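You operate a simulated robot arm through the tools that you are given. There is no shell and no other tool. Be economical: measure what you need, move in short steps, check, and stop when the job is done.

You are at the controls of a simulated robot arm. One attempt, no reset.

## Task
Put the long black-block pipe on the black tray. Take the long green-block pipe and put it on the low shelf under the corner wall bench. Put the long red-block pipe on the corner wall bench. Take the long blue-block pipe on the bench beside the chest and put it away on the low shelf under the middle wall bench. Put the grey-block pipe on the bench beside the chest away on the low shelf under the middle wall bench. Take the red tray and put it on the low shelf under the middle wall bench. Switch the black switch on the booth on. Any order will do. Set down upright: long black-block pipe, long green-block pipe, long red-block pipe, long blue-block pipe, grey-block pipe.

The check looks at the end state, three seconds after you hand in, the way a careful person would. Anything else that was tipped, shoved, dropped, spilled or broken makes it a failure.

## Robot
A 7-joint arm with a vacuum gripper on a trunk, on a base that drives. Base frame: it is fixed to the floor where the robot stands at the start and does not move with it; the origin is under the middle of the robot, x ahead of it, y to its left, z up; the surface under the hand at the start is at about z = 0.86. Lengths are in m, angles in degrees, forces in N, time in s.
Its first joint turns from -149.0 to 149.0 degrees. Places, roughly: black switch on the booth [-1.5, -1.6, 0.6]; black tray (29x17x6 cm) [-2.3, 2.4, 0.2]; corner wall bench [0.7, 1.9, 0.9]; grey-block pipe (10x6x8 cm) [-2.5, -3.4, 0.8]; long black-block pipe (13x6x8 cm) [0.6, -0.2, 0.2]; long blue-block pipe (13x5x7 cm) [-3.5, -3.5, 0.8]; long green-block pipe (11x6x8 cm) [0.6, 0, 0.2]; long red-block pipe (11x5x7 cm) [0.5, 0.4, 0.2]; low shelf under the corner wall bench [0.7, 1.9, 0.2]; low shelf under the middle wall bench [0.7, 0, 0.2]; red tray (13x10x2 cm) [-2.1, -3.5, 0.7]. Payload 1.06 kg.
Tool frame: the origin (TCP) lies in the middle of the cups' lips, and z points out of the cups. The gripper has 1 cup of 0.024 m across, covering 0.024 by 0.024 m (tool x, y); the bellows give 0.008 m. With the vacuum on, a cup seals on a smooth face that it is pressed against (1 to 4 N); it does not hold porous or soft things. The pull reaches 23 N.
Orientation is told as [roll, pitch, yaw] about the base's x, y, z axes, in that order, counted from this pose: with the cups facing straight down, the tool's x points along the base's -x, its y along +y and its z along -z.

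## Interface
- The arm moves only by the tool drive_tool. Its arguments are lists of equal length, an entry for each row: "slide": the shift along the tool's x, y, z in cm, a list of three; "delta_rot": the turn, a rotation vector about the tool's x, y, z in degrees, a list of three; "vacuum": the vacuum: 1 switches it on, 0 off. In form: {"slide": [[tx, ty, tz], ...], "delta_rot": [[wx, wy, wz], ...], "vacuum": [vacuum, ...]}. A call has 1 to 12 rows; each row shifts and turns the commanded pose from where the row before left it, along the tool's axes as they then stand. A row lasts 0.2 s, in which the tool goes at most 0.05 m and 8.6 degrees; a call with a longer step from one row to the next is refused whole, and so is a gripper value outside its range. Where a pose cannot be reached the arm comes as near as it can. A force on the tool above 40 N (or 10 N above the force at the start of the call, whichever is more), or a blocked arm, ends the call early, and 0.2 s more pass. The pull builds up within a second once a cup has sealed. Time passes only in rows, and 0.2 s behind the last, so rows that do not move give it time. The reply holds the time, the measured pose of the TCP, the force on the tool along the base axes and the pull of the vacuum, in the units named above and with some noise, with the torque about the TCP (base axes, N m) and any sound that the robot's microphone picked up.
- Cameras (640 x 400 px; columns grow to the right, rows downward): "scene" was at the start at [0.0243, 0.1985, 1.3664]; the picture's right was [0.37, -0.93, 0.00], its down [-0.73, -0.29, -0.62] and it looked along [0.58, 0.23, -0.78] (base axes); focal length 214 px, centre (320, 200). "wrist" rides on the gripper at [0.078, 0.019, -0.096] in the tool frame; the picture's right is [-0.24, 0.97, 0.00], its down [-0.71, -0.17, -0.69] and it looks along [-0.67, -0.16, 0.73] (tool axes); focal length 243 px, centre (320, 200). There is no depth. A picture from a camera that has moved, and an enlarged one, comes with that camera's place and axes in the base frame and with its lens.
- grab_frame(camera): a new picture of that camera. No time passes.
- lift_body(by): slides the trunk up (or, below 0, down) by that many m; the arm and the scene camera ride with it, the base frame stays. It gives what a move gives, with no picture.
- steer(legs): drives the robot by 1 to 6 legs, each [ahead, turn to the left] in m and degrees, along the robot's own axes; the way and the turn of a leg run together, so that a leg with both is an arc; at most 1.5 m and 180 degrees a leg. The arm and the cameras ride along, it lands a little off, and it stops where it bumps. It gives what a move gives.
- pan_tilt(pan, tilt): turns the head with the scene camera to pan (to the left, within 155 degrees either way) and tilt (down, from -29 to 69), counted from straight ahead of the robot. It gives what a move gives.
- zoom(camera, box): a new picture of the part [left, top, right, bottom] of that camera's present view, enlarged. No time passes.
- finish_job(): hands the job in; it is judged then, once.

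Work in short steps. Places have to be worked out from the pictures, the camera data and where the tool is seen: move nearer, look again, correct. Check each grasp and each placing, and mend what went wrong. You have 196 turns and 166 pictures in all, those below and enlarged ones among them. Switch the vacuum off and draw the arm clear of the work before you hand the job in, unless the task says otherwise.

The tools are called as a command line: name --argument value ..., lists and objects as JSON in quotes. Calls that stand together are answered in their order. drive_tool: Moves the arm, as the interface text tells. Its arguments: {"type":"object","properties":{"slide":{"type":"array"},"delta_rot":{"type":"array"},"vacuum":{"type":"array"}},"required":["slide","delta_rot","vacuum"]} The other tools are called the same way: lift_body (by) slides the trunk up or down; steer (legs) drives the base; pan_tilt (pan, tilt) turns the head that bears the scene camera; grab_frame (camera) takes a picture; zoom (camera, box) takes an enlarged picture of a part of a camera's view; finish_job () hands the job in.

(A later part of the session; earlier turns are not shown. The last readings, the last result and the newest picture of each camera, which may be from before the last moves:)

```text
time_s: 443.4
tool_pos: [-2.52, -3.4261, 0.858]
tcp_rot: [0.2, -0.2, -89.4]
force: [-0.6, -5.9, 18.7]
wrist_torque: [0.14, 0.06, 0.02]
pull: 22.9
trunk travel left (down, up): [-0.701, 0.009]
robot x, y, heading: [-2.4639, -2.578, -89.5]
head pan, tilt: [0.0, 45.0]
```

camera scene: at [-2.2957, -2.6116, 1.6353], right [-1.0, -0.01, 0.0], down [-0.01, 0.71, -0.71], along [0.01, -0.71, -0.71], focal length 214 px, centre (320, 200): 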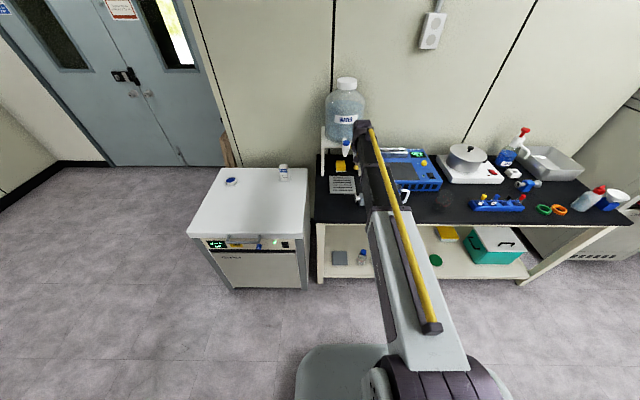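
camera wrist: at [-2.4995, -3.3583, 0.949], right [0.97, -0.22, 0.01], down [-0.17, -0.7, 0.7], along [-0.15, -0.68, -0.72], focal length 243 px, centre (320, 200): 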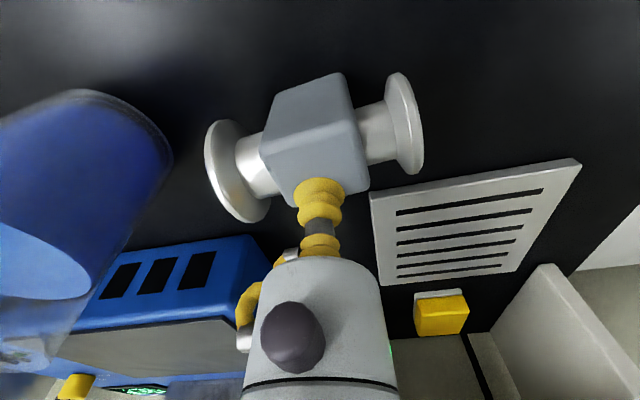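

Sealed. Lift carefully.

drive_tool --slide '[[0, 0, -0.6], [0, 0, -2], [0, 0, -4], [0, 0, -4.5], [0, 0, -4.5], [0, 0, -3], [0, 0, 0]]' --delta_rot '[[0, 0, 0], [0, 0, 0], [0, 0, 0], [0, 0, 0], [0, 0, 0], [0, 0, 0], [0, 0, 0]]' --vacuum '[1, 1, 1, 1, 1, 1, 1]'

steer --legs '[[-0.1, 0], [0, 55]]'

steer --legs '[[0, 50]]'

grab_frame --camera "wrist"

```text
time_s: 445.0
tool_pos: [-2.5203, -3.4254, 1.0422]
tcp_rot: [0.2, 0.0, -89.4]
force: [0.9, -0.8, -3.1]
wrist_torque: [0.01, -0.03, 0.0]
pull: 21.9
trunk travel left (down, up): [-0.701, 0.009]
robot x, y, heading: [-2.4658, -2.5755, -89.3]
head pan, tilt: [0.0, 45.0]
```

```text
time_s: 448.6
tool_pos: [-1.8016, -3.0108, 1.0421]
tcp_rot: [0.2, -0.1, -34.4]
force: [-0.6, -0.5, -3.6]
wrist_torque: [0.02, -0.03, -0.01]
pull: 23.2
trunk travel left (down, up): [-0.701, 0.009]
robot x, y, heading: [-2.4638, -2.4792, -34.3]
head pan, tilt: [0.0, 45.0]
```

```text
time_s: 451.3
tool_pos: [-1.6339, -2.3081, 1.0419]
tcp_rot: [0.2, -0.2, 16.1]
force: [-0.5, 0.5, -3.1]
wrist_torque: [0.01, -0.02, 0.01]
pull: 23.0
trunk travel left (down, up): [-0.701, 0.009]
robot x, y, heading: [-2.4635, -2.4788, 15.7]
head pan, tilt: [0.0, 45.0]
```

```text
52 pictures are left
camera wrist: at [-1.7138, -2.3119, 1.1368], right [-0.04, 1.0, 0.0], down [0.73, 0.03, 0.69], along [0.68, 0.03, -0.73], focal length 243 px, centre (320, 200)
```

wrist: 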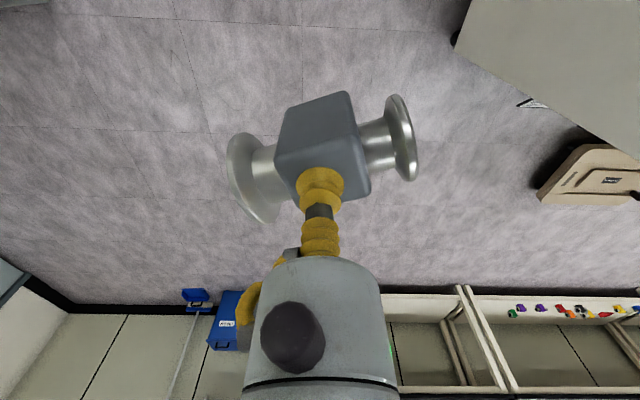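

Held. I drive back to the middle bench along the known route.

steer --legs '[[0, -6], [0.8, 0], [0.75, 0]]'

steer --legs '[[0, 48], [0.85, 0]]'

steer --legs '[[0, 33], [1.0, 0], [0.75, 0]]'

lift_body --by -0.4

lift_body --by -0.28

steer --legs '[[0, -90]]'

grab_frame --camera "wrist"

```text
time_s: 459.8
tool_pos: [-0.0857, -2.1282, 1.0428]
tcp_rot: [0.2, -0.1, 9.7]
force: [-0.1, 0.0, -2.9]
wrist_torque: [-0.01, -0.02, 0.01]
pull: 22.9
trunk travel left (down, up): [-0.701, 0.009]
robot x, y, heading: [-0.9306, -2.2107, 9.8]
head pan, tilt: [0.0, 45.0]
```

```text
time_s: 466.4
tool_pos: [0.0076, -0.8164, 1.0418]
tcp_rot: [0.2, 0.0, 58.1]
force: [-0.4, -0.2, -3.0]
wrist_torque: [-0.02, 0.0, -0.04]
pull: 23.1
trunk travel left (down, up): [-0.701, 0.009]
robot x, y, heading: [-0.494, -1.5008, 57.8]
head pan, tilt: [0.0, 45.0]
```

```text
time_s: 474.2
tool_pos: [-0.4961, 0.4245, 1.0431]
tcp_rot: [0.2, 0.0, 92.0]
force: [0.2, -0.2, -3.1]
wrist_torque: [0.05, -0.05, 0.01]
pull: 23.1
trunk travel left (down, up): [-0.701, 0.009]
robot x, y, heading: [-0.5312, -0.4257, 92.0]
head pan, tilt: [0.0, 45.0]
stopped in leg 3: the robot was blocked; the commanded pose is now the measured one
```

```text
time_s: 478.0
tool_pos: [-0.4963, 0.4244, 0.6427]
tcp_rot: [0.1, 0.0, 92.1]
force: [0.1, -0.5, -3.6]
wrist_torque: [0.01, 0.0, -0.01]
pull: 22.5
trunk travel left (down, up): [-0.301, 0.409]
robot x, y, heading: [-0.5287, -0.4219, 91.9]
head pan, tilt: [0.0, 45.0]
```

```text
time_s: 480.9
tool_pos: [-0.4939, 0.4236, 0.3618]
tcp_rot: [0.2, 0.0, 92.0]
force: [0.2, 0.0, -2.5]
wrist_torque: [0.01, 0.0, -0.03]
pull: 23.2
trunk travel left (down, up): [-0.021, 0.689]
robot x, y, heading: [-0.5321, -0.4236, 91.8]
head pan, tilt: [0.0, 45.0]
```

```text
time_s: 485.1
tool_pos: [0.3184, -0.4594, 0.3624]
tcp_rot: [0.3, 0.1, 2.0]
force: [-1.0, -0.2, -2.5]
wrist_torque: [-0.01, -0.01, 0.0]
pull: 22.7
trunk travel left (down, up): [-0.021, 0.689]
robot x, y, heading: [-0.5265, -0.4261, 1.9]
head pan, tilt: [0.0, 45.0]
```

```text
51 pictures are left
camera wrist: at [0.24, -0.4443, 0.4565], right [0.2, 0.98, 0.0], down [0.71, -0.15, 0.68], along [0.67, -0.14, -0.73], focal length 243 px, centre (320, 200)
```

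wrist: 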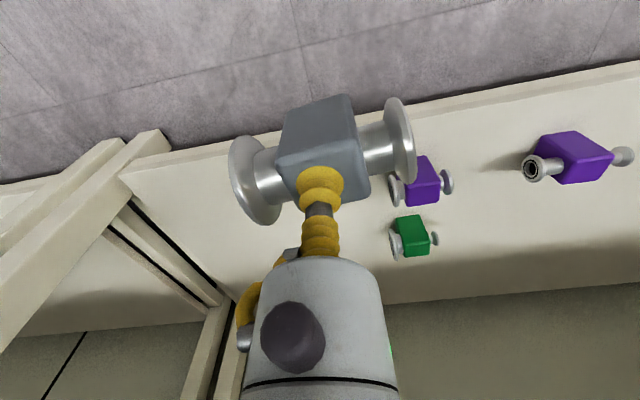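

The base was blocked at y≈-0.43, likely grazing the cart. I look at the cart.

pan_tilt --pan -150 --tilt 55

grab_frame --camera "scene"

pan_tilt --pan 140 --tilt 50

grab_frame --camera "scene"

```text
time_s: 487.4
tool_pos: [0.3188, -0.4592, 0.3608]
tcp_rot: [0.2, 0.0, 2.0]
force: [-0.8, -0.2, -3.0]
wrist_torque: [0.02, 0.0, 0.0]
pull: 22.7
trunk travel left (down, up): [-0.021, 0.689]
robot x, y, heading: [-0.5371, -0.4257, 2.1]
head pan, tilt: [-150.0, 55.0]
```

```text
50 pictures are left
camera scene: at [-0.6429, -0.2938, 0.9419], right [-0.53, 0.85, 0.0], down [0.7, 0.43, -0.57], along [-0.49, -0.3, -0.82], focal length 214 px, centre (320, 200)
```

scene: 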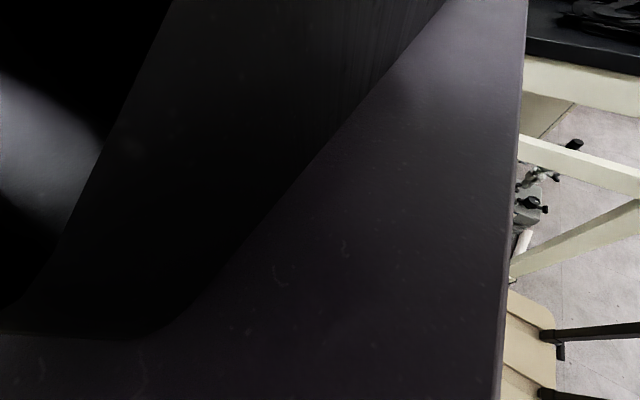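

```text
time_s: 491.4
tool_pos: [0.3183, -0.4598, 0.3626]
tcp_rot: [0.2, -0.1, 2.0]
force: [-0.7, -0.2, -4.1]
wrist_torque: [0.0, 0.01, -0.02]
pull: 23.0
trunk travel left (down, up): [-0.021, 0.689]
robot x, y, heading: [-0.5299, -0.4237, 1.9]
head pan, tilt: [140.0, 50.0]
```

```text
49 pictures are left
camera scene: at [-0.6423, -0.2082, 0.9484], right [0.62, 0.79, 0.0], down [0.6, -0.47, -0.64], along [-0.51, 0.4, -0.77], focal length 214 px, centre (320, 200)
```

scene: 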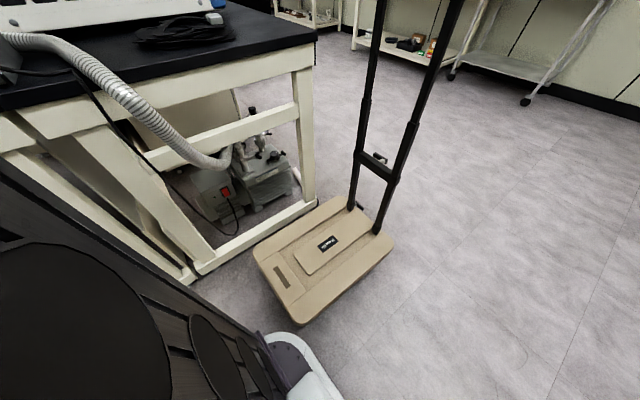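

The cart was pushed about 0.75 m north (upright). I will roll it back later; first I place the grey pipe at the free spot about (0.594,-0.10).

steer --legs '[[0.27, 0]]'

drive_tool --slide '[[0, 4.5, -1], [0, 4.5, -1], [0, 4.5, 0], [0, 4.5, 0], [0, 4.5, 0], [0, 4.5, 0], [0, 4.5, 0], [0, 3, 0]]' --delta_rot '[[0, 0, 0], [0, 0, 0], [0, 0, 0], [0, 0, 0], [0, 0, 0], [0, 0, 0], [0, 0, 0], [0, 0, 0]]' --vacuum '[1, 1, 1, 1, 1, 1, 1, 1]'

grab_frame --camera "wrist"

```text
time_s: 493.3
tool_pos: [0.5892, -0.451, 0.3624]
tcp_rot: [0.2, 0.0, 2.0]
force: [0.6, 0.5, -3.5]
wrist_torque: [0.0, 0.0, -0.03]
pull: 23.5
trunk travel left (down, up): [-0.021, 0.689]
robot x, y, heading: [-0.261, -0.4148, 2.1]
head pan, tilt: [140.0, 50.0]
```

```text
time_s: 495.1
tool_pos: [0.5759, -0.1054, 0.3825]
tcp_rot: [0.3, 0.1, 2.0]
force: [0.5, -0.6, -3.8]
wrist_torque: [0.0, -0.01, 0.0]
pull: 22.8
trunk travel left (down, up): [-0.021, 0.689]
robot x, y, heading: [-0.2634, -0.4148, 2.0]
head pan, tilt: [140.0, 50.0]
```

```text
48 pictures are left
camera wrist: at [0.4985, -0.0902, 0.4779], right [0.2, 0.98, 0.0], down [0.71, -0.15, 0.68], along [0.67, -0.14, -0.73], focal length 243 px, centre (320, 200)
```

wrist: 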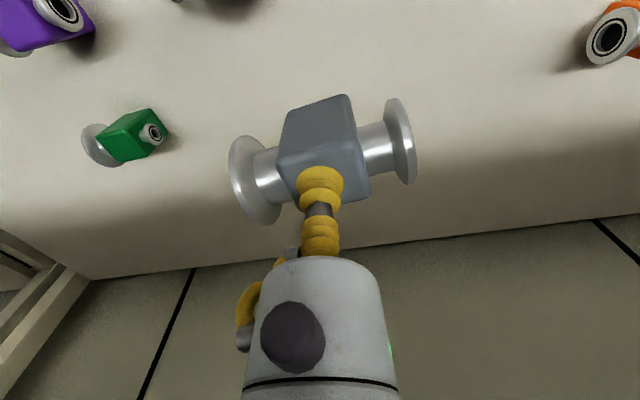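

Clear spot. I shift 2 cm deeper and lower.

drive_tool --slide '[[-2, 0, 0], [0, 0, 4.5], [0, 0, 4.5], [0, 0, 4.5], [0, 0, 1], [0, 0, 0]]' --delta_rot '[[0, 0, 0], [0, 0, 0], [0, 0, 0], [0, 0, 0], [0, 0, 0], [0, 0, 0]]' --vacuum '[1, 1, 1, 1, 1, 1]'

drive_tool --slide '[[0, 0, 0.4], [0, 0, 0.4], [0, 0, 0]]' --delta_rot '[[0, 0, 0], [0, 0, 0], [0, 0, 0]]' --vacuum '[1, 1, 1]'

```text
time_s: 496.5
tool_pos: [0.5964, -0.1052, 0.2378]
tcp_rot: [0.2, 0.0, 1.9]
force: [-0.6, 0.1, -3.2]
wrist_torque: [0.04, -0.03, -0.02]
pull: 23.1
trunk travel left (down, up): [-0.021, 0.689]
robot x, y, heading: [-0.257, -0.4158, 1.6]
head pan, tilt: [140.0, 50.0]
```

```text
time_s: 497.3
tool_pos: [0.5969, -0.1054, 0.2298]
tcp_rot: [0.2, 0.1, 1.9]
force: [0.0, 0.3, -3.0]
wrist_torque: [0.02, 0.01, 0.02]
pull: 22.8
trunk travel left (down, up): [-0.021, 0.689]
robot x, y, heading: [-0.2595, -0.4128, 1.9]
head pan, tilt: [140.0, 50.0]
```

drive_tool --slide '[[0, 0, 0.3], [0, 0, 0.3], [0, 0, 0]]' --delta_rot '[[0, 0, 0], [0, 0, 0], [0, 0, 0]]' --vacuum '[1, 1, 1]'

drive_tool --slide '[[0, 0, 0.3], [0, 0, 0]]' --delta_rot '[[0, 0, 0], [0, 0, 0]]' --vacuum '[1, 1]'

```text
time_s: 498.1
tool_pos: [0.5961, -0.1058, 0.2245]
tcp_rot: [0.2, -0.1, 2.0]
force: [1.7, -0.1, 5.4]
wrist_torque: [-0.02, 0.03, 0.0]
pull: 23.4
trunk travel left (down, up): [-0.021, 0.689]
robot x, y, heading: [-0.2591, -0.4123, 2.0]
head pan, tilt: [140.0, 50.0]
```

```text
time_s: 498.7
tool_pos: [0.5968, -0.1048, 0.2222]
tcp_rot: [0.1, -0.3, 1.8]
force: [3.3, -1.7, 17.1]
wrist_torque: [-0.02, 0.12, 0.0]
pull: 22.9
trunk travel left (down, up): [-0.021, 0.689]
robot x, y, heading: [-0.263, -0.4165, 1.8]
head pan, tilt: [140.0, 50.0]
```

On the shelf. Release and rise.

drive_tool --slide '[[0, 0, -0.4], [0, 0, 0], [0, 0, 0], [0, 0, 0], [0, 0, 0], [0, 0, -2], [0, 0, -4.5], [0, 0, -4.5], [0, 0, -3]]' --delta_rot '[[0, 0, 0], [0, 0, 0], [0, 0, 0], [0, 0, 0], [0, 0, 0], [0, 0, 0], [0, 0, 0], [0, 0, 0], [0, 0, 0]]' --vacuum '[1, 0, 0, 0, 0, 0, 0, 0, 0]'

grab_frame --camera "wrist"

```text
time_s: 500.7
tool_pos: [0.5973, -0.1042, 0.3662]
tcp_rot: [0.2, 0.0, 2.1]
force: [0.3, -0.6, -0.2]
wrist_torque: [0.02, 0.01, 0.0]
pull: 0.1
trunk travel left (down, up): [-0.021, 0.689]
robot x, y, heading: [-0.2576, -0.4135, 2.0]
head pan, tilt: [140.0, 50.0]
```

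```text
47 pictures are left
camera wrist: at [0.5192, -0.09, 0.4608], right [0.2, 0.98, 0.0], down [0.71, -0.15, 0.68], along [0.67, -0.14, -0.73], focal length 243 px, centre (320, 200)
```

wrist: 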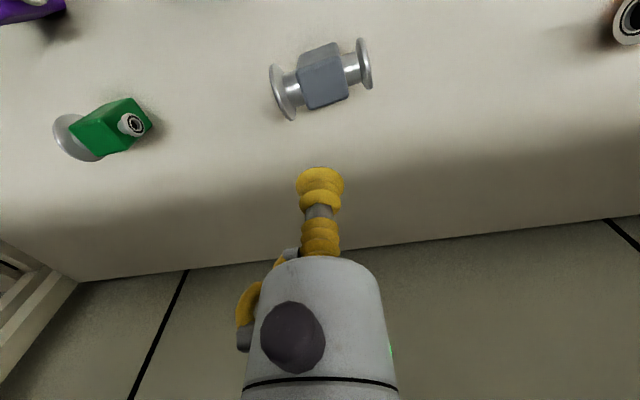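

Grey stands upright. Now I restore the cart: it must go back south about 0.8 m, pushed by the base from its north side. First I back out and drive to the north.

steer --legs '[[-0.15, 0], [0, 83]]'

steer --legs '[[1.25, 0]]'

pan_tilt --pan 130 --tilt 40

grab_frame --camera "scene"

```text
time_s: 505.7
tool_pos: [-0.6284, 0.4658, 0.3658]
tcp_rot: [0.3, 0.0, 86.0]
force: [-0.2, 0.1, -0.1]
wrist_torque: [-0.01, 0.01, 0.02]
pull: 0.1
trunk travel left (down, up): [-0.021, 0.689]
robot x, y, heading: [-0.4115, -0.4165, 85.8]
head pan, tilt: [140.0, 50.0]
```

```text
time_s: 511.9
tool_pos: [-0.4999, 1.6981, 0.3661]
tcp_rot: [0.2, 0.0, 84.4]
force: [0.1, 1.0, -0.6]
wrist_torque: [-0.02, 0.0, 0.03]
pull: 0.0
trunk travel left (down, up): [-0.021, 0.689]
robot x, y, heading: [-0.307, 0.8102, 84.3]
head pan, tilt: [140.0, 50.0]
```

```text
time_s: 512.6
tool_pos: [-0.4999, 1.6975, 0.3661]
tcp_rot: [0.2, 0.0, 84.4]
force: [-1.1, -0.7, 0.0]
wrist_torque: [-0.03, 0.0, 0.05]
pull: 0.0
trunk travel left (down, up): [-0.021, 0.689]
robot x, y, heading: [-0.3058, 0.8057, 84.3]
head pan, tilt: [130.0, 40.0]
```

```text
46 pictures are left
camera scene: at [-0.5499, 0.7316, 0.9625], right [-0.56, 0.83, 0.0], down [0.53, 0.36, -0.77], along [-0.63, -0.43, -0.64], focal length 214 px, centre (320, 200)
```

scene: 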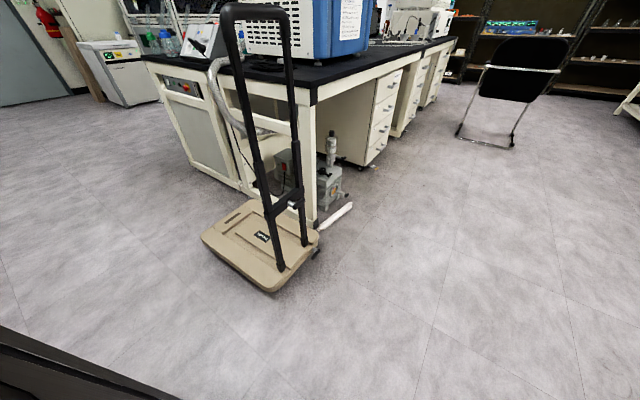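

The cart stands straight; it must go south by ~0.80 m. I move to its north side facing west, then fold the arm to my right side (free floor).

steer --legs '[[0, 96], [0.65, 0]]'

drive_tool --slide '[[4.5, -1, 0], [4.5, -1, 0], [4.5, -1, 0], [4.5, -1, 0], [0, -4.7, 0], [0, -4.7, 0], [0, -4.7, 0], [0, -4.7, 0], [0, -4.7, 0], [0, -4.7, 0], [0, -4.7, 0], [0, -4.7, 0]]' --delta_rot '[[0, 0, 0], [0, 0, 0], [0, 0, 0], [0, 0, 0], [0, 0, 4], [0, 0, 4], [0, 0, 4], [0, 0, 4], [0, 0, 4], [0, 0, 4], [0, 0, 4], [0, 0, 4]]' --vacuum '[0, 0, 0, 0, 0, 0, 0, 0, 0, 0, 0, 0]'

drive_tool --slide '[[0, -4.7, 0], [0, -4.7, 0], [0, -4.7, 0], [0, -4.7, 0], [0, -4.7, 0], [0, -4.7, 0], [0, -4.7, 0], [0, -4.7, 0], [0, -4.7, 0], [0, -4.7, 0], [0, -4.7, 0], [0, -4.7, 0]]' --delta_rot '[[0, 0, 4], [0, 0, 4], [0, 0, 4], [0, 0, 4], [0, 0, 4], [0, 0, 4], [0, 0, 4], [0, 0, 4], [0, 0, 4], [0, 0, 4], [0, 0, 4], [0, 0, 4]]' --vacuum '[0, 0, 0, 0, 0, 0, 0, 0, 0, 0, 0, 0]'

```text
time_s: 520.2
tool_pos: [-1.8217, 0.5377, 0.3655]
tcp_rot: [0.2, 0.1, 179.8]
force: [0.0, -0.1, -0.3]
wrist_torque: [-0.02, -0.01, 0.0]
pull: 0.0
trunk travel left (down, up): [-0.021, 0.689]
robot x, y, heading: [-0.9519, 0.8184, 179.7]
head pan, tilt: [130.0, 40.0]
```

```text
time_s: 522.8
tool_pos: [-1.5497, 0.9406, 0.3645]
tcp_rot: [0.2, 0.2, 147.8]
force: [0.0, 0.6, -0.8]
wrist_torque: [0.0, 0.01, 0.03]
pull: 0.1
trunk travel left (down, up): [-0.021, 0.689]
robot x, y, heading: [-0.951, 0.8198, 179.8]
head pan, tilt: [130.0, 40.0]
```

```text
time_s: 525.4
tool_pos: [-1.1209, 1.2884, 0.3662]
tcp_rot: [0.1, 0.3, 99.9]
force: [0.3, 0.1, -0.2]
wrist_torque: [0.03, -0.03, -0.01]
pull: 0.1
out of reach, approached as far as the arm can: row 7, 8, 9, 10, 11
trunk travel left (down, up): [-0.021, 0.689]
robot x, y, heading: [-0.9505, 0.821, 179.9]
head pan, tilt: [130.0, 40.0]
```

The arm must end on the other side to clear the booth table. I face south, back off to the north, and swing the arm across the front to my left.

steer --legs '[[0, 90], [-0.45, 0]]'

drive_tool --slide '[[-1.5, 4.5, 0], [-1.5, 4.5, 0], [-1, 4.6, 0], [0, 4.7, 0], [0, 4.7, 0], [0, 4.7, 0], [0, 4.7, 0], [0, 4.7, 0], [0, 4.7, 0], [0, 4.7, 0], [0, 4.7, 0], [0, 4.7, 0]]' --delta_rot '[[0, 0, -4.5], [0, 0, -4.5], [0, 0, -4.5], [0, 0, -4.5], [0, 0, -4.5], [0, 0, -4.5], [0, 0, -4.5], [0, 0, -4.5], [0, 0, -4.5], [0, 0, -4.5], [0, 0, -4.5], [0, 0, -4.5]]' --vacuum '[0, 0, 0, 0, 0, 0, 0, 0, 0, 0, 0, 0]'

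drive_tool --slide '[[0, 4.7, 0], [0, 4.7, 0], [0, 4.7, 0], [0, 4.7, 0], [0, 4.7, 0], [0, 4.7, 0], [0, 4.7, 0], [0, 4.7, 0], [0, 4.7, 0], [0, 4.7, 0], [0, 4.7, 0], [0, 4.7, 0]]' --delta_rot '[[0, 0, -4.5], [0, 0, -4.5], [0, 0, -4.5], [0, 0, -4.5], [0, 0, -4.5], [0, 0, -4.5], [0, 0, -4.5], [0, 0, -4.5], [0, 0, -4.5], [0, 0, -4.5], [0, 0, -4.5], [0, 0, -4.5]]' --vacuum '[0, 0, 0, 0, 0, 0, 0, 0, 0, 0, 0, 0]'

```text
time_s: 532.0
tool_pos: [-1.4206, 1.1085, 0.3662]
tcp_rot: [0.0, 0.3, -170.8]
force: [-0.1, 0.8, -0.4]
wrist_torque: [-0.01, 0.01, 0.03]
pull: 0.1
trunk travel left (down, up): [-0.021, 0.689]
robot x, y, heading: [-0.9461, 1.2714, -90.6]
head pan, tilt: [130.0, 40.0]
```

```text
time_s: 534.6
tool_pos: [-1.1535, 0.6536, 0.368]
tcp_rot: [0.2, 0.1, -116.6]
force: [0.1, 0.4, -0.2]
wrist_torque: [0.01, -0.03, -0.03]
pull: 0.1
trunk travel left (down, up): [-0.021, 0.689]
robot x, y, heading: [-0.9449, 1.2733, -90.8]
head pan, tilt: [130.0, 40.0]
```

```text
time_s: 537.2
tool_pos: [-0.6108, 0.6347, 0.372]
tcp_rot: [0.2, 0.0, -62.6]
force: [0.0, -0.4, -0.9]
wrist_torque: [0.01, 0.03, -0.03]
pull: 0.1
trunk travel left (down, up): [-0.021, 0.689]
robot x, y, heading: [-0.9461, 1.2693, -90.8]
head pan, tilt: [130.0, 40.0]
```

drive_tool --slide '[[0, 4.7, 0], [0, 4.7, 0], [0, 4.7, 0], [0, 4.7, 0], [0, 4.7, 0], [0, 4.7, 0], [0, 4.7, 0], [0, 4.7, 0], [0, 4.7, 0], [0, 4.7, 0]]' --delta_rot '[[0, 0, -4.5], [0, 0, -4.5], [0, 0, -4.5], [0, 0, -4.5], [0, 0, -4.5], [0, 0, -4.5], [0, 0, -4.5], [0, 0, -4.5], [0, 0, -4.5], [0, 0, -4.5]]' --vacuum '[0, 0, 0, 0, 0, 0, 0, 0, 0, 0]'

pan_tilt --pan 0 --tilt 50

steer --legs '[[0.5, 0]]'

grab_frame --camera "scene"

```text
time_s: 539.4
tool_pos: [-0.3042, 0.9736, 0.373]
tcp_rot: [0.2, -0.3, -17.7]
force: [0.6, 0.4, -0.6]
wrist_torque: [0.02, 0.02, 0.0]
pull: 0.0
trunk travel left (down, up): [-0.021, 0.689]
robot x, y, heading: [-0.9503, 1.2739, -90.8]
head pan, tilt: [130.0, 40.0]
```

```text
time_s: 541.5
tool_pos: [-0.3035, 0.9723, 0.3731]
tcp_rot: [0.1, -0.3, -17.8]
force: [-0.1, 0.8, 0.8]
wrist_torque: [0.0, -0.01, 0.06]
pull: 0.0
trunk travel left (down, up): [-0.021, 0.689]
robot x, y, heading: [-0.949, 1.2743, -90.6]
head pan, tilt: [0.0, 50.0]
```

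```text
time_s: 544.4
tool_pos: [-0.3066, 0.4827, 0.3718]
tcp_rot: [0.1, -0.3, -17.2]
force: [0.0, 0.3, -0.6]
wrist_torque: [0.01, 0.02, -0.01]
pull: 0.1
trunk travel left (down, up): [-0.021, 0.689]
robot x, y, heading: [-0.9496, 0.7805, -90.4]
head pan, tilt: [0.0, 50.0]
```

```text
45 pictures are left
camera scene: at [-0.7833, 0.7444, 0.9483], right [-1.0, 0.01, 0.0], down [0.0, 0.77, -0.64], along [0.0, -0.64, -0.77], focal length 214 px, centre (320, 200)
```

scene: 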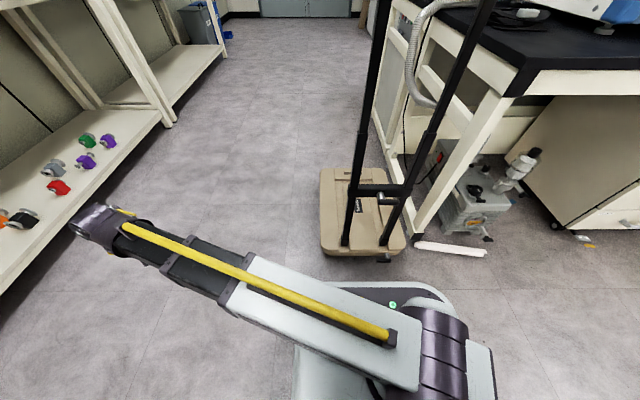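

Aligned with the cart (base front ≈0.28 m ahead of centre). I push in two stages.

steer --legs '[[0.6, 1.5]]'

grab_frame --camera "scene"

```text
time_s: 547.9
tool_pos: [-0.2923, -0.0667, 0.3741]
tcp_rot: [0.0, -0.4, -15.8]
force: [0.4, -0.5, -0.1]
wrist_torque: [0.03, -0.02, 0.0]
pull: 0.0
trunk travel left (down, up): [-0.021, 0.689]
robot x, y, heading: [-0.9386, 0.2104, -97.3]
head pan, tilt: [0.0, 50.0]
stopped in leg 1: the robot was blocked; the commanded pose is now the measured one
```

```text
44 pictures are left
camera scene: at [-0.7761, 0.1594, 0.9483], right [-0.99, 0.12, 0.0], down [0.1, 0.76, -0.64], along [-0.08, -0.64, -0.77], focal length 214 px, centre (320, 200)
```

scene: 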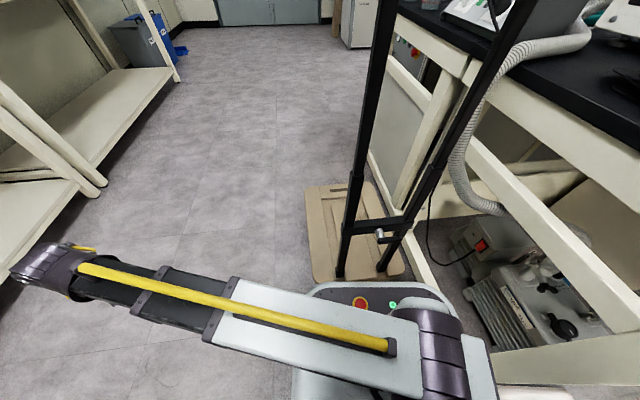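

Blocked by the table leg on the right; the cart has ~0.33 m left to go. I back off, shift east about 0.1 m, and push again.

steer --legs '[[-0.2, 0], [0, -8], [-0.3, 0], [0, 15.5]]'

steer --legs '[[0.4, 0]]'

grab_frame --camera "scene"

```text
time_s: 550.2
tool_pos: [-0.3066, 0.0569, 0.3734]
tcp_rot: [-0.1, -0.4, -22.5]
force: [0.2, -0.3, -0.4]
wrist_torque: [0.01, -0.04, 0.0]
pull: 0.1
trunk travel left (down, up): [-0.021, 0.689]
robot x, y, heading: [-0.9172, 0.4082, -103.8]
head pan, tilt: [0.0, 50.0]
stopped in leg 2: the robot was blocked; the commanded pose is now the measured one
```

```text
time_s: 551.4
tool_pos: [-0.3138, -0.0031, 0.3737]
tcp_rot: [-0.1, -0.4, -23.2]
force: [-0.2, 0.3, -0.3]
wrist_torque: [0.03, -0.01, -0.02]
pull: 0.0
trunk travel left (down, up): [-0.021, 0.689]
robot x, y, heading: [-0.9124, 0.3536, -104.8]
head pan, tilt: [0.0, 50.0]
stopped in leg 1: the robot was blocked; the commanded pose is now the measured one
```

```text
43 pictures are left
camera scene: at [-0.7544, 0.282, 0.9483], right [-0.97, 0.25, 0.0], down [0.19, 0.74, -0.64], along [-0.16, -0.62, -0.77], focal length 214 px, centre (320, 200)
```

scene: 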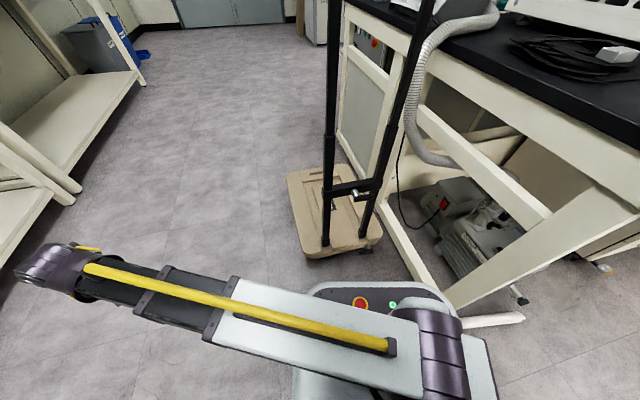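

The right front corner hits the table leg. I back straight off first and then turn.

steer --legs '[[-0.35, 0], [0, 15]]'

steer --legs '[[0.45, 0]]'

grab_frame --camera "scene"

```text
time_s: 554.5
tool_pos: [-0.1536, 0.501, 0.3739]
tcp_rot: [0.0, -0.5, -8.0]
force: [0.1, 0.7, -0.2]
wrist_torque: [-0.01, 0.0, 0.02]
pull: 0.0
trunk travel left (down, up): [-0.021, 0.689]
robot x, y, heading: [-0.8257, 0.6931, -89.7]
head pan, tilt: [0.0, 50.0]
```

```text
time_s: 557.3
tool_pos: [-0.1498, 0.0399, 0.3738]
tcp_rot: [0.1, -0.4, -8.0]
force: [-0.8, -0.4, -0.6]
wrist_torque: [0.03, 0.0, -0.02]
pull: 0.1
trunk travel left (down, up): [-0.021, 0.689]
robot x, y, heading: [-0.8169, 0.2312, -89.5]
head pan, tilt: [0.0, 50.0]
```

```text
42 pictures are left
camera scene: at [-0.6486, 0.1993, 0.9483], right [-1.0, -0.01, 0.0], down [-0.01, 0.77, -0.64], along [0.01, -0.64, -0.77], focal length 214 px, centre (320, 200)
```

scene: 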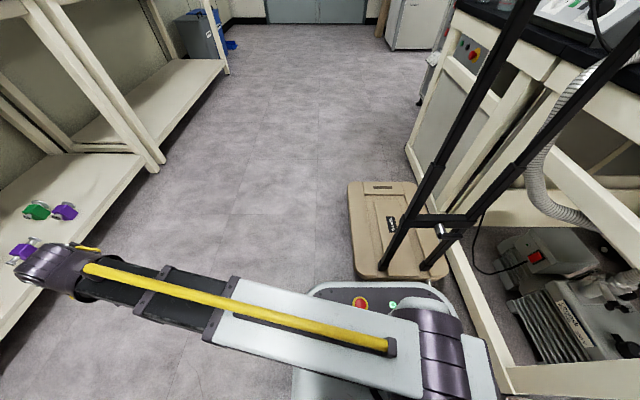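

Clear now; the cart's friction centre lies within the contact width. I push the remaining ~0.41 m.

steer --legs '[[0.41, 0]]'

grab_frame --camera "scene"

```text
time_s: 559.8
tool_pos: [-0.1451, -0.3542, 0.3742]
tcp_rot: [0.0, -0.4, -8.4]
force: [0.2, 0.6, -0.1]
wrist_torque: [-0.01, 0.02, 0.01]
pull: 0.2
trunk travel left (down, up): [-0.021, 0.689]
robot x, y, heading: [-0.8122, -0.1606, -90.0]
head pan, tilt: [0.0, 50.0]
stopped in leg 1: the robot was blocked; the commanded pose is now the measured one
```

```text
41 pictures are left
camera scene: at [-0.6435, -0.1921, 0.9483], right [-1.0, 0.0, 0.0], down [0.0, 0.77, -0.64], along [0.0, -0.64, -0.77], focal length 214 px, centre (320, 200)
```

scene: 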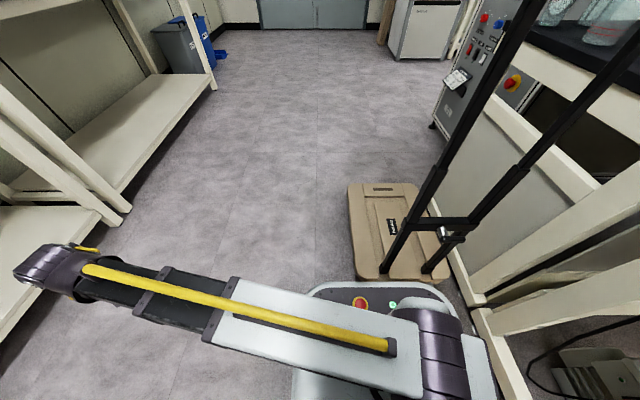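

The cart is back within a few cm of where it stood. I back off, shift east in the aisle, and return the arm to the front.

steer --legs '[[-0.35, 0], [0, 60], [0.5, 0], [0, -60]]'

drive_tool --slide '[[0, -4.7, 0], [0, -4.7, 0], [0, -4.7, 0], [0, -4.7, 0], [0, -4.7, 0], [0, -4.7, 0], [0, -4.7, 0], [0, -4.7, 0], [0, -4.7, 0], [0, -4.7, 0], [0, -4.7, 0], [0, -4.7, 0]]' --delta_rot '[[0, 0, 4.3], [0, 0, 4.3], [0, 0, 4.3], [0, 0, 4.3], [0, 0, 4.3], [0, 0, 4.3], [0, 0, 4.3], [0, 0, 4.3], [0, 0, 4.3], [0, 0, 4.3], [0, 0, 4.3], [0, 0, 4.3]]' --vacuum '[0, 0, 0, 0, 0, 0, 0, 0, 0, 0, 0, 0]'

drive_tool --slide '[[-2, -4, 0], [-2, -4, 0], [-2, -4, 0], [-2, -4, 0], [-2, -4, 0], [-2, -4, 0]]' --delta_rot '[[0, 0, 4.3], [0, 0, 4.3], [0, 0, 4.3], [0, 0, 4.3], [0, 0, 4.3], [0, 0, 4.3]]' --vacuum '[0, 0, 0, 0, 0, 0]'

```text
time_s: 569.8
tool_pos: [0.2938, -0.2388, 0.3742]
tcp_rot: [0.0, -0.3, -7.2]
force: [0.0, -0.1, -0.8]
wrist_torque: [0.03, 0.05, 0.0]
pull: 0.0
trunk travel left (down, up): [-0.021, 0.689]
robot x, y, heading: [-0.3758, -0.0586, -88.6]
head pan, tilt: [0.0, 50.0]
```

```text
time_s: 572.4
tool_pos: [0.0137, -0.7073, 0.3709]
tcp_rot: [0.5, -0.2, -58.9]
force: [-0.1, -0.1, 0.3]
wrist_torque: [0.01, -0.03, 0.01]
pull: 0.1
trunk travel left (down, up): [-0.021, 0.689]
robot x, y, heading: [-0.3789, -0.0582, -88.8]
head pan, tilt: [0.0, 50.0]
```

```text
time_s: 573.8
tool_pos: [-0.167, -0.9017, 0.3725]
tcp_rot: [0.4, -0.1, -84.7]
force: [-0.3, 0.6, 0.1]
wrist_torque: [-0.02, 0.0, -0.02]
pull: 0.1
trunk travel left (down, up): [-0.021, 0.689]
robot x, y, heading: [-0.376, -0.0583, -88.7]
head pan, tilt: [0.0, 50.0]
```

Now the blue pipe: I drive south, raise trunk and arm, and go along to the bench's far part.

steer --legs '[[1.44, 0]]'

lift_body --by 0.4

lift_body --by 0.28

drive_tool --slide '[[0, 0, -4], [0, 0, -4]]' --delta_rot '[[0, 0, 0], [0, 0, 0]]' --vacuum '[0, 0]'

steer --legs '[[0, -34], [0.9, 0], [0, -48], [1.25, 0]]'

pan_tilt --pan 20 --tilt 30

grab_frame --camera "scene"

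```text
time_s: 581.0
tool_pos: [-0.1091, -2.329, 0.3719]
tcp_rot: [0.5, -0.1, -83.6]
force: [0.3, -0.3, -0.3]
wrist_torque: [-0.02, -0.02, -0.01]
pull: 0.1
trunk travel left (down, up): [-0.021, 0.689]
robot x, y, heading: [-0.3308, -1.4857, -87.8]
head pan, tilt: [0.0, 50.0]
```

```text
time_s: 584.8
tool_pos: [-0.1075, -2.3289, 0.7721]
tcp_rot: [0.4, 0.0, -83.6]
force: [0.3, -0.3, 0.1]
wrist_torque: [-0.02, 0.01, -0.01]
pull: 0.1
trunk travel left (down, up): [-0.421, 0.289]
robot x, y, heading: [-0.3315, -1.4873, -87.9]
head pan, tilt: [0.0, 50.0]
```

```text
time_s: 587.6
tool_pos: [-0.1079, -2.3289, 1.0526]
tcp_rot: [0.4, -0.1, -83.6]
force: [0.2, 0.3, -0.2]
wrist_torque: [0.04, 0.01, 0.01]
pull: 0.1
trunk travel left (down, up): [-0.701, 0.009]
robot x, y, heading: [-0.3346, -1.4911, -87.7]
head pan, tilt: [0.0, 50.0]
```

```text
time_s: 588.2
tool_pos: [-0.1087, -2.3268, 1.1305]
tcp_rot: [0.4, -0.2, -83.6]
force: [-0.6, -0.2, 0.1]
wrist_torque: [-0.06, -0.01, -0.02]
pull: 0.0
trunk travel left (down, up): [-0.701, 0.009]
robot x, y, heading: [-0.3321, -1.492, -87.9]
head pan, tilt: [0.0, 50.0]
```

```text
time_s: 602.6
tool_pos: [-2.8226, -2.8011, 1.1312]
tcp_rot: [0.4, 0.0, -166.0]
force: [-0.2, -0.1, -0.5]
wrist_torque: [0.01, 0.0, -0.02]
pull: 0.0
trunk travel left (down, up): [-0.701, 0.009]
robot x, y, heading: [-2.018, -2.4707, -170.1]
head pan, tilt: [0.0, 50.0]
```

```text
time_s: 603.4
tool_pos: [-2.8215, -2.8025, 1.1308]
tcp_rot: [0.4, -0.1, -165.9]
force: [0.3, -0.1, 0.9]
wrist_torque: [-0.02, -0.01, 0.01]
pull: 0.1
trunk travel left (down, up): [-0.701, 0.009]
robot x, y, heading: [-2.0241, -2.4675, -170.3]
head pan, tilt: [20.0, 30.0]
```

```text
40 pictures are left
camera scene: at [-2.0281, -2.6736, 1.6578], right [-0.5, 0.87, 0.0], down [0.43, 0.25, -0.87], along [-0.75, -0.43, -0.5], focal length 214 px, centre (320, 200)
```

scene: 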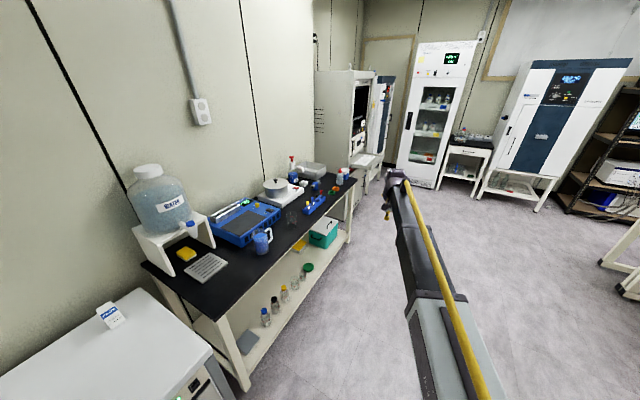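

The way is free. I continue and turn south in front of the blue pipe.

steer --legs '[[1.38, 0], [0, 80]]'

pan_tilt --pan 0 --tilt 45

grab_frame --camera "scene"

grab_frame --camera "wrist"

```text
time_s: 613.8
tool_pos: [-3.2095, -3.5537, 1.1301]
tcp_rot: [0.4, -0.2, -85.6]
force: [0.6, -1.0, -0.5]
wrist_torque: [0.03, -0.03, 0.0]
pull: 0.0
trunk travel left (down, up): [-0.701, 0.009]
robot x, y, heading: [-3.4064, -2.7109, -89.5]
head pan, tilt: [20.0, 30.0]
```

```text
time_s: 614.7
tool_pos: [-3.2102, -3.5536, 1.1301]
tcp_rot: [0.4, -0.1, -85.6]
force: [0.5, 0.1, 0.0]
wrist_torque: [-0.02, 0.0, -0.03]
pull: 0.0
trunk travel left (down, up): [-0.701, 0.009]
robot x, y, heading: [-3.4032, -2.7118, -89.7]
head pan, tilt: [0.0, 45.0]
```

```text
39 pictures are left
camera scene: at [-3.2345, -2.7461, 1.6353], right [-1.0, -0.01, 0.0], down [0.0, 0.71, -0.71], along [0.0, -0.71, -0.71], focal length 214 px, centre (320, 200)
```

scene: 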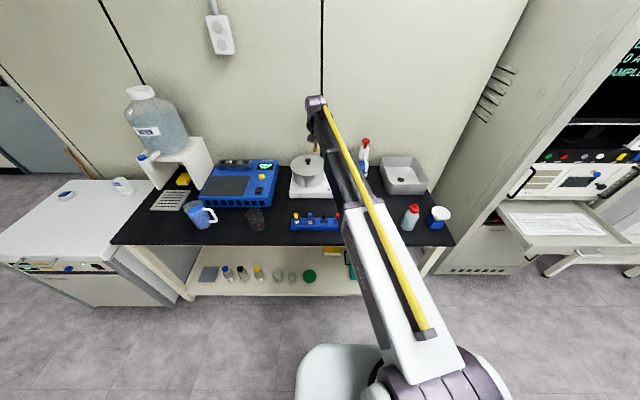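

```text
38 pictures are left
camera wrist: at [-3.1969, -3.476, 1.2249], right [0.99, -0.16, 0.01], down [-0.12, -0.72, 0.68], along [-0.1, -0.68, -0.73], focal length 243 px, centre (320, 200)
```

wrist: 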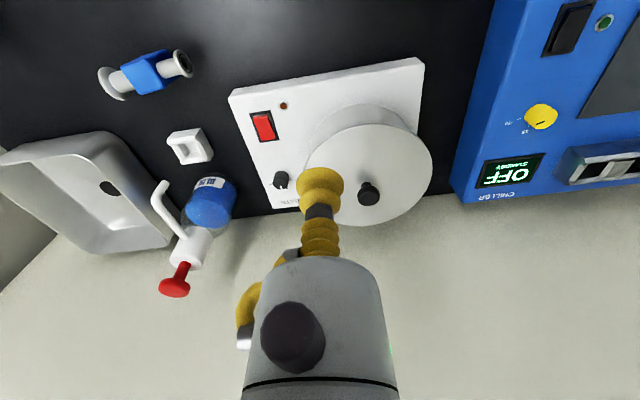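

Blue top centre ≈(-3.45,-3.543). I slide over it and lower to z≈0.95.

drive_tool --slide '[[0.6, -4.8, 0], [0.6, -4.8, 0], [0.6, -4.8, 0], [0.6, -4.8, 0], [0.5, -4.6, 0], [0, 0, 4.6], [0, 0, 4.6], [0, 0, 4.6], [0, 0, 4]]' --delta_rot '[[0, 0, 0], [0, 0, 0], [0, 0, 0], [0, 0, 0], [0, 0, 0], [0, 0, 0], [0, 0, 0], [0, 0, 0], [0, 0, 0]]' --vacuum '[0, 0, 0, 0, 0, 0, 0, 0, 0]'

grab_frame --camera "wrist"

```text
time_s: 616.7
tool_pos: [-3.4487, -3.5464, 0.9471]
tcp_rot: [0.4, -0.1, -85.6]
force: [0.3, 0.2, -0.5]
wrist_torque: [0.0, 0.0, 0.0]
pull: 0.0
trunk travel left (down, up): [-0.701, 0.009]
robot x, y, heading: [-3.4069, -2.7103, -89.4]
head pan, tilt: [0.0, 45.0]
```

```text
37 pictures are left
camera wrist: at [-3.435, -3.4662, 1.0413], right [0.99, -0.16, 0.01], down [-0.12, -0.72, 0.68], along [-0.1, -0.68, -0.73], focal length 243 px, centre (320, 200)
```

wrist: 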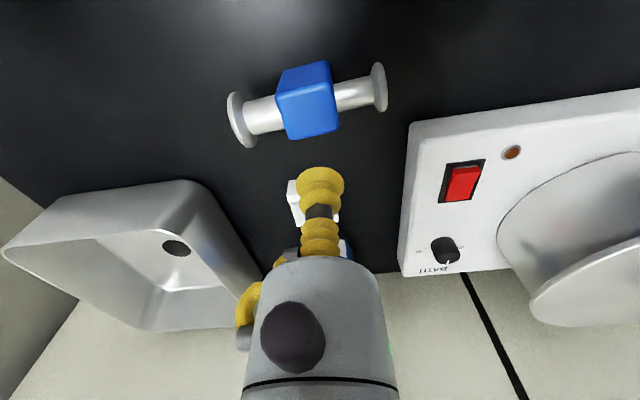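

Aligned fore-aft; shift 0.9 cm left, then descend with vacuum.

drive_tool --slide '[[0, -0.9, 2], [0, 0, 3.5], [0, 0, 2], [0, 0, 0.5], [0, 0, 0.4], [0, 0, 0.3], [0, 0, 0], [0, 0, 0]]' --delta_rot '[[0, 0, 0], [0, 0, 0], [0, 0, 0], [0, 0, 0], [0, 0, 0], [0, 0, 0], [0, 0, 0], [0, 0, 0]]' --vacuum '[1, 1, 1, 1, 1, 1, 1, 1]'

zoom --camera "wrist" --box '[200, 60, 440, 230]'

```text
time_s: 618.5
tool_pos: [-3.456, -3.5449, 0.8647]
tcp_rot: [0.4, -0.1, -85.6]
force: [0.4, -3.5, 7.6]
wrist_torque: [0.01, 0.08, -0.02]
pull: 22.2
trunk travel left (down, up): [-0.701, 0.009]
robot x, y, heading: [-3.4007, -2.7144, -89.8]
head pan, tilt: [0.0, 45.0]
```

```text
2.35 times, centred on (320, 145) of wrist
camera zoom: at [-3.4432, -3.4658, 0.9589], right [0.99, -0.16, 0.01], down [-0.12, -0.72, 0.69], along [-0.1, -0.68, -0.73], focal length 571 px, centre (320, 329)
```

zoom: 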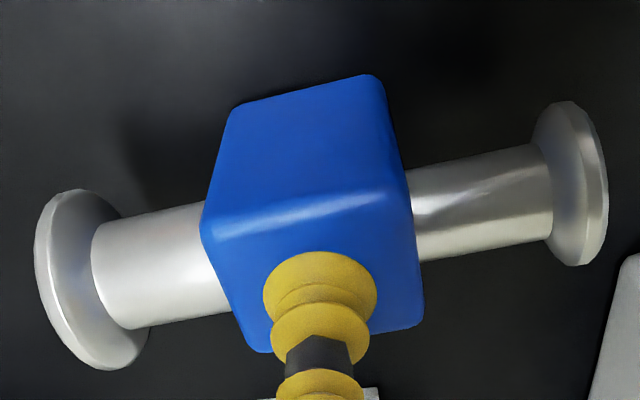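

Sealed and centred. I lift high, back off, and turn in checked steps.

drive_tool --slide '[[0, 0, -0.6], [0, 0, -2], [0, 0, -4], [0, 0, -4.5], [0, 0, -4.5], [0, 0, -4.5], [0, 0, -4.5], [0, 0, 0]]' --delta_rot '[[0, 0, 0], [0, 0, 0], [0, 0, 0], [0, 0, 0], [0, 0, 0], [0, 0, 0], [0, 0, 0], [0, 0, 0]]' --vacuum '[1, 1, 1, 1, 1, 1, 1, 1]'

steer --legs '[[-0.12, 0], [0, 50]]'

steer --legs '[[0, 48]]'

steer --legs '[[1.25, 0]]'

grab_frame --camera "wrist"

```text
time_s: 620.3
tool_pos: [-3.4566, -3.5431, 1.1089]
tcp_rot: [0.4, 0.0, -85.6]
force: [0.6, 1.0, -2.5]
wrist_torque: [-0.04, 0.0, 0.0]
pull: 23.4
trunk travel left (down, up): [-0.701, 0.009]
robot x, y, heading: [-3.4045, -2.7086, -89.5]
head pan, tilt: [0.0, 45.0]
```

```text
time_s: 623.8
tool_pos: [-2.7973, -3.1634, 1.1093]
tcp_rot: [0.4, -0.1, -35.1]
force: [0.2, -0.2, -2.8]
wrist_torque: [0.02, -0.01, -0.02]
pull: 22.9
trunk travel left (down, up): [-0.701, 0.009]
robot x, y, heading: [-3.4022, -2.5896, -39.4]
head pan, tilt: [0.0, 45.0]
```

```text
time_s: 626.3
tool_pos: [-2.5715, -2.5281, 1.1083]
tcp_rot: [0.4, 0.0, 12.5]
force: [-1.2, 0.4, -3.1]
wrist_torque: [0.03, -0.05, 0.02]
pull: 23.2
trunk travel left (down, up): [-0.701, 0.009]
robot x, y, heading: [-3.4088, -2.5907, 8.1]
head pan, tilt: [0.0, 45.0]
```

```text
time_s: 632.6
tool_pos: [-1.3492, -2.3555, 1.1081]
tcp_rot: [0.4, -0.1, 12.2]
force: [0.7, -0.4, -3.2]
wrist_torque: [0.0, -0.02, -0.05]
pull: 22.8
trunk travel left (down, up): [-0.701, 0.009]
robot x, y, heading: [-2.1808, -2.4159, 8.2]
head pan, tilt: [0.0, 45.0]
```

```text
35 pictures are left
camera wrist: at [-1.4276, -2.3557, 1.2032], right [0.02, 1.0, 0.01], down [0.73, -0.02, 0.68], along [0.68, -0.01, -0.73], focal length 243 px, centre (320, 200)
```

wrist: 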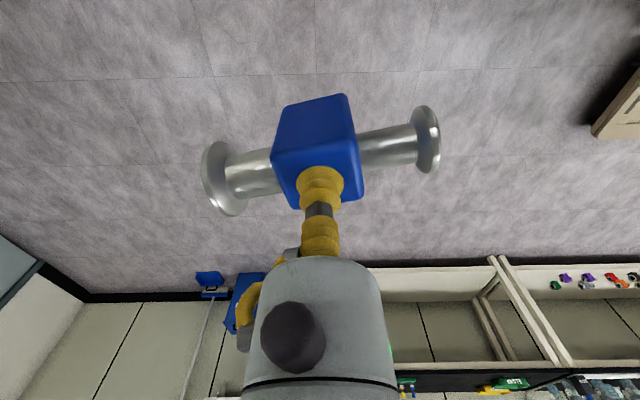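

Held. Continue, this time keeping x≈-0.3 in the aisle to stay clear of the cart.

steer --legs '[[1.32, 0]]'

steer --legs '[[0, 50], [1.08, 0]]'

steer --legs '[[0, 32]]'

```text
time_s: 639.2
tool_pos: [-0.0444, -2.1241, 1.1074]
tcp_rot: [0.4, 0.0, 14.1]
force: [-0.4, 0.1, -2.9]
wrist_torque: [-0.01, 0.0, 0.0]
pull: 23.1
trunk travel left (down, up): [-0.701, 0.009]
robot x, y, heading: [-0.876, -2.2108, 9.9]
head pan, tilt: [0.0, 45.0]
```

```text
time_s: 647.0
tool_pos: [0.153, -0.5874, 1.1085]
tcp_rot: [0.4, 0.0, 63.2]
force: [0.6, 0.2, -3.1]
wrist_torque: [0.01, 0.01, 0.0]
pull: 22.6
trunk travel left (down, up): [-0.701, 0.009]
robot x, y, heading: [-0.3248, -1.271, 59.0]
head pan, tilt: [0.0, 45.0]
```

```text
time_s: 649.0
tool_pos: [-0.2921, -0.4395, 1.1099]
tcp_rot: [0.5, 0.1, 95.8]
force: [-0.5, 0.5, -2.9]
wrist_torque: [0.01, -0.04, 0.01]
pull: 22.7
trunk travel left (down, up): [-0.701, 0.009]
robot x, y, heading: [-0.323, -1.2747, 91.5]
head pan, tilt: [0.0, 45.0]
```

Straighten, go north past the cart, bear slightly left, then lower the trunk.

steer --legs '[[0, -1.5], [0.95, 0], [0.55, 20]]'

lift_body --by -0.4

lift_body --by -0.28

steer --legs '[[0, -55]]'

steer --legs '[[0, -55]]'

pan_tilt --pan 0 --tilt 35

grab_frame --camera "scene"

grab_frame --camera "wrist"

```text
time_s: 657.1
tool_pos: [-0.7032, 1.0117, 1.1088]
tcp_rot: [0.4, 0.0, 115.9]
force: [-0.6, -0.4, -2.9]
wrist_torque: [0.01, 0.01, 0.0]
pull: 23.4
trunk travel left (down, up): [-0.701, 0.009]
robot x, y, heading: [-0.4483, 0.2184, 112.0]
head pan, tilt: [0.0, 45.0]
```

```text
time_s: 661.0
tool_pos: [-0.7038, 1.0105, 0.7092]
tcp_rot: [0.4, 0.1, 115.9]
force: [0.1, 0.0, -2.4]
wrist_torque: [-0.02, -0.02, -0.01]
pull: 22.7
trunk travel left (down, up): [-0.301, 0.409]
robot x, y, heading: [-0.4501, 0.2191, 111.9]
head pan, tilt: [0.0, 45.0]
```

```text
time_s: 663.8
tool_pos: [-0.7044, 1.0112, 0.4275]
tcp_rot: [0.4, 0.0, 115.9]
force: [-0.7, 0.4, -2.2]
wrist_torque: [-0.01, 0.01, -0.02]
pull: 22.6
trunk travel left (down, up): [-0.021, 0.689]
robot x, y, heading: [-0.4449, 0.2203, 111.8]
head pan, tilt: [0.0, 45.0]
```

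```text
time_s: 666.6
tool_pos: [0.0539, 0.8842, 0.4289]
tcp_rot: [0.4, -0.1, 61.1]
force: [-0.6, 0.3, -2.8]
wrist_torque: [0.01, 0.0, 0.02]
pull: 23.0
trunk travel left (down, up): [-0.021, 0.689]
robot x, y, heading: [-0.4452, 0.2184, 57.1]
head pan, tilt: [0.0, 45.0]
```

```text
time_s: 669.5
tool_pos: [0.3862, 0.1845, 0.4286]
tcp_rot: [0.4, -0.1, 5.7]
force: [0.4, 0.0, -2.5]
wrist_torque: [0.06, 0.02, 0.02]
pull: 23.2
trunk travel left (down, up): [-0.021, 0.689]
robot x, y, heading: [-0.4494, 0.2187, 1.6]
head pan, tilt: [0.0, 45.0]
```

```text
time_s: 670.2
tool_pos: [0.386, 0.1834, 0.429]
tcp_rot: [0.4, 0.0, 5.8]
force: [-0.1, -0.1, -2.0]
wrist_torque: [0.03, 0.0, -0.03]
pull: 22.8
trunk travel left (down, up): [-0.021, 0.689]
robot x, y, heading: [-0.4498, 0.218, 1.6]
head pan, tilt: [0.0, 35.0]
```

```text
34 pictures are left
camera scene: at [-0.4102, 0.388, 0.97], right [0.03, -1.0, 0.0], down [-0.57, -0.02, -0.82], along [0.82, 0.02, -0.57], focal length 214 px, centre (320, 200)
```

scene: 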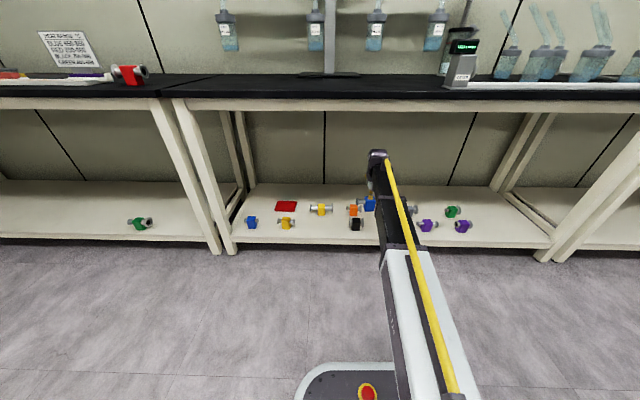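

```text
33 pictures are left
camera wrist: at [0.3074, 0.1937, 0.5232], right [0.14, 0.99, 0.01], down [0.72, -0.1, 0.68], along [0.68, -0.09, -0.73], focal length 243 px, centre (320, 200)
```

wrist: 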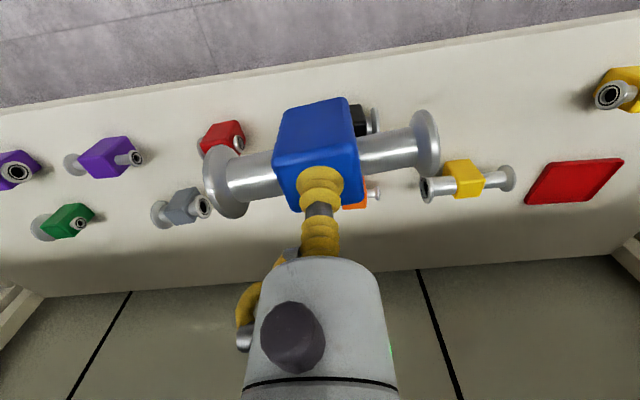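

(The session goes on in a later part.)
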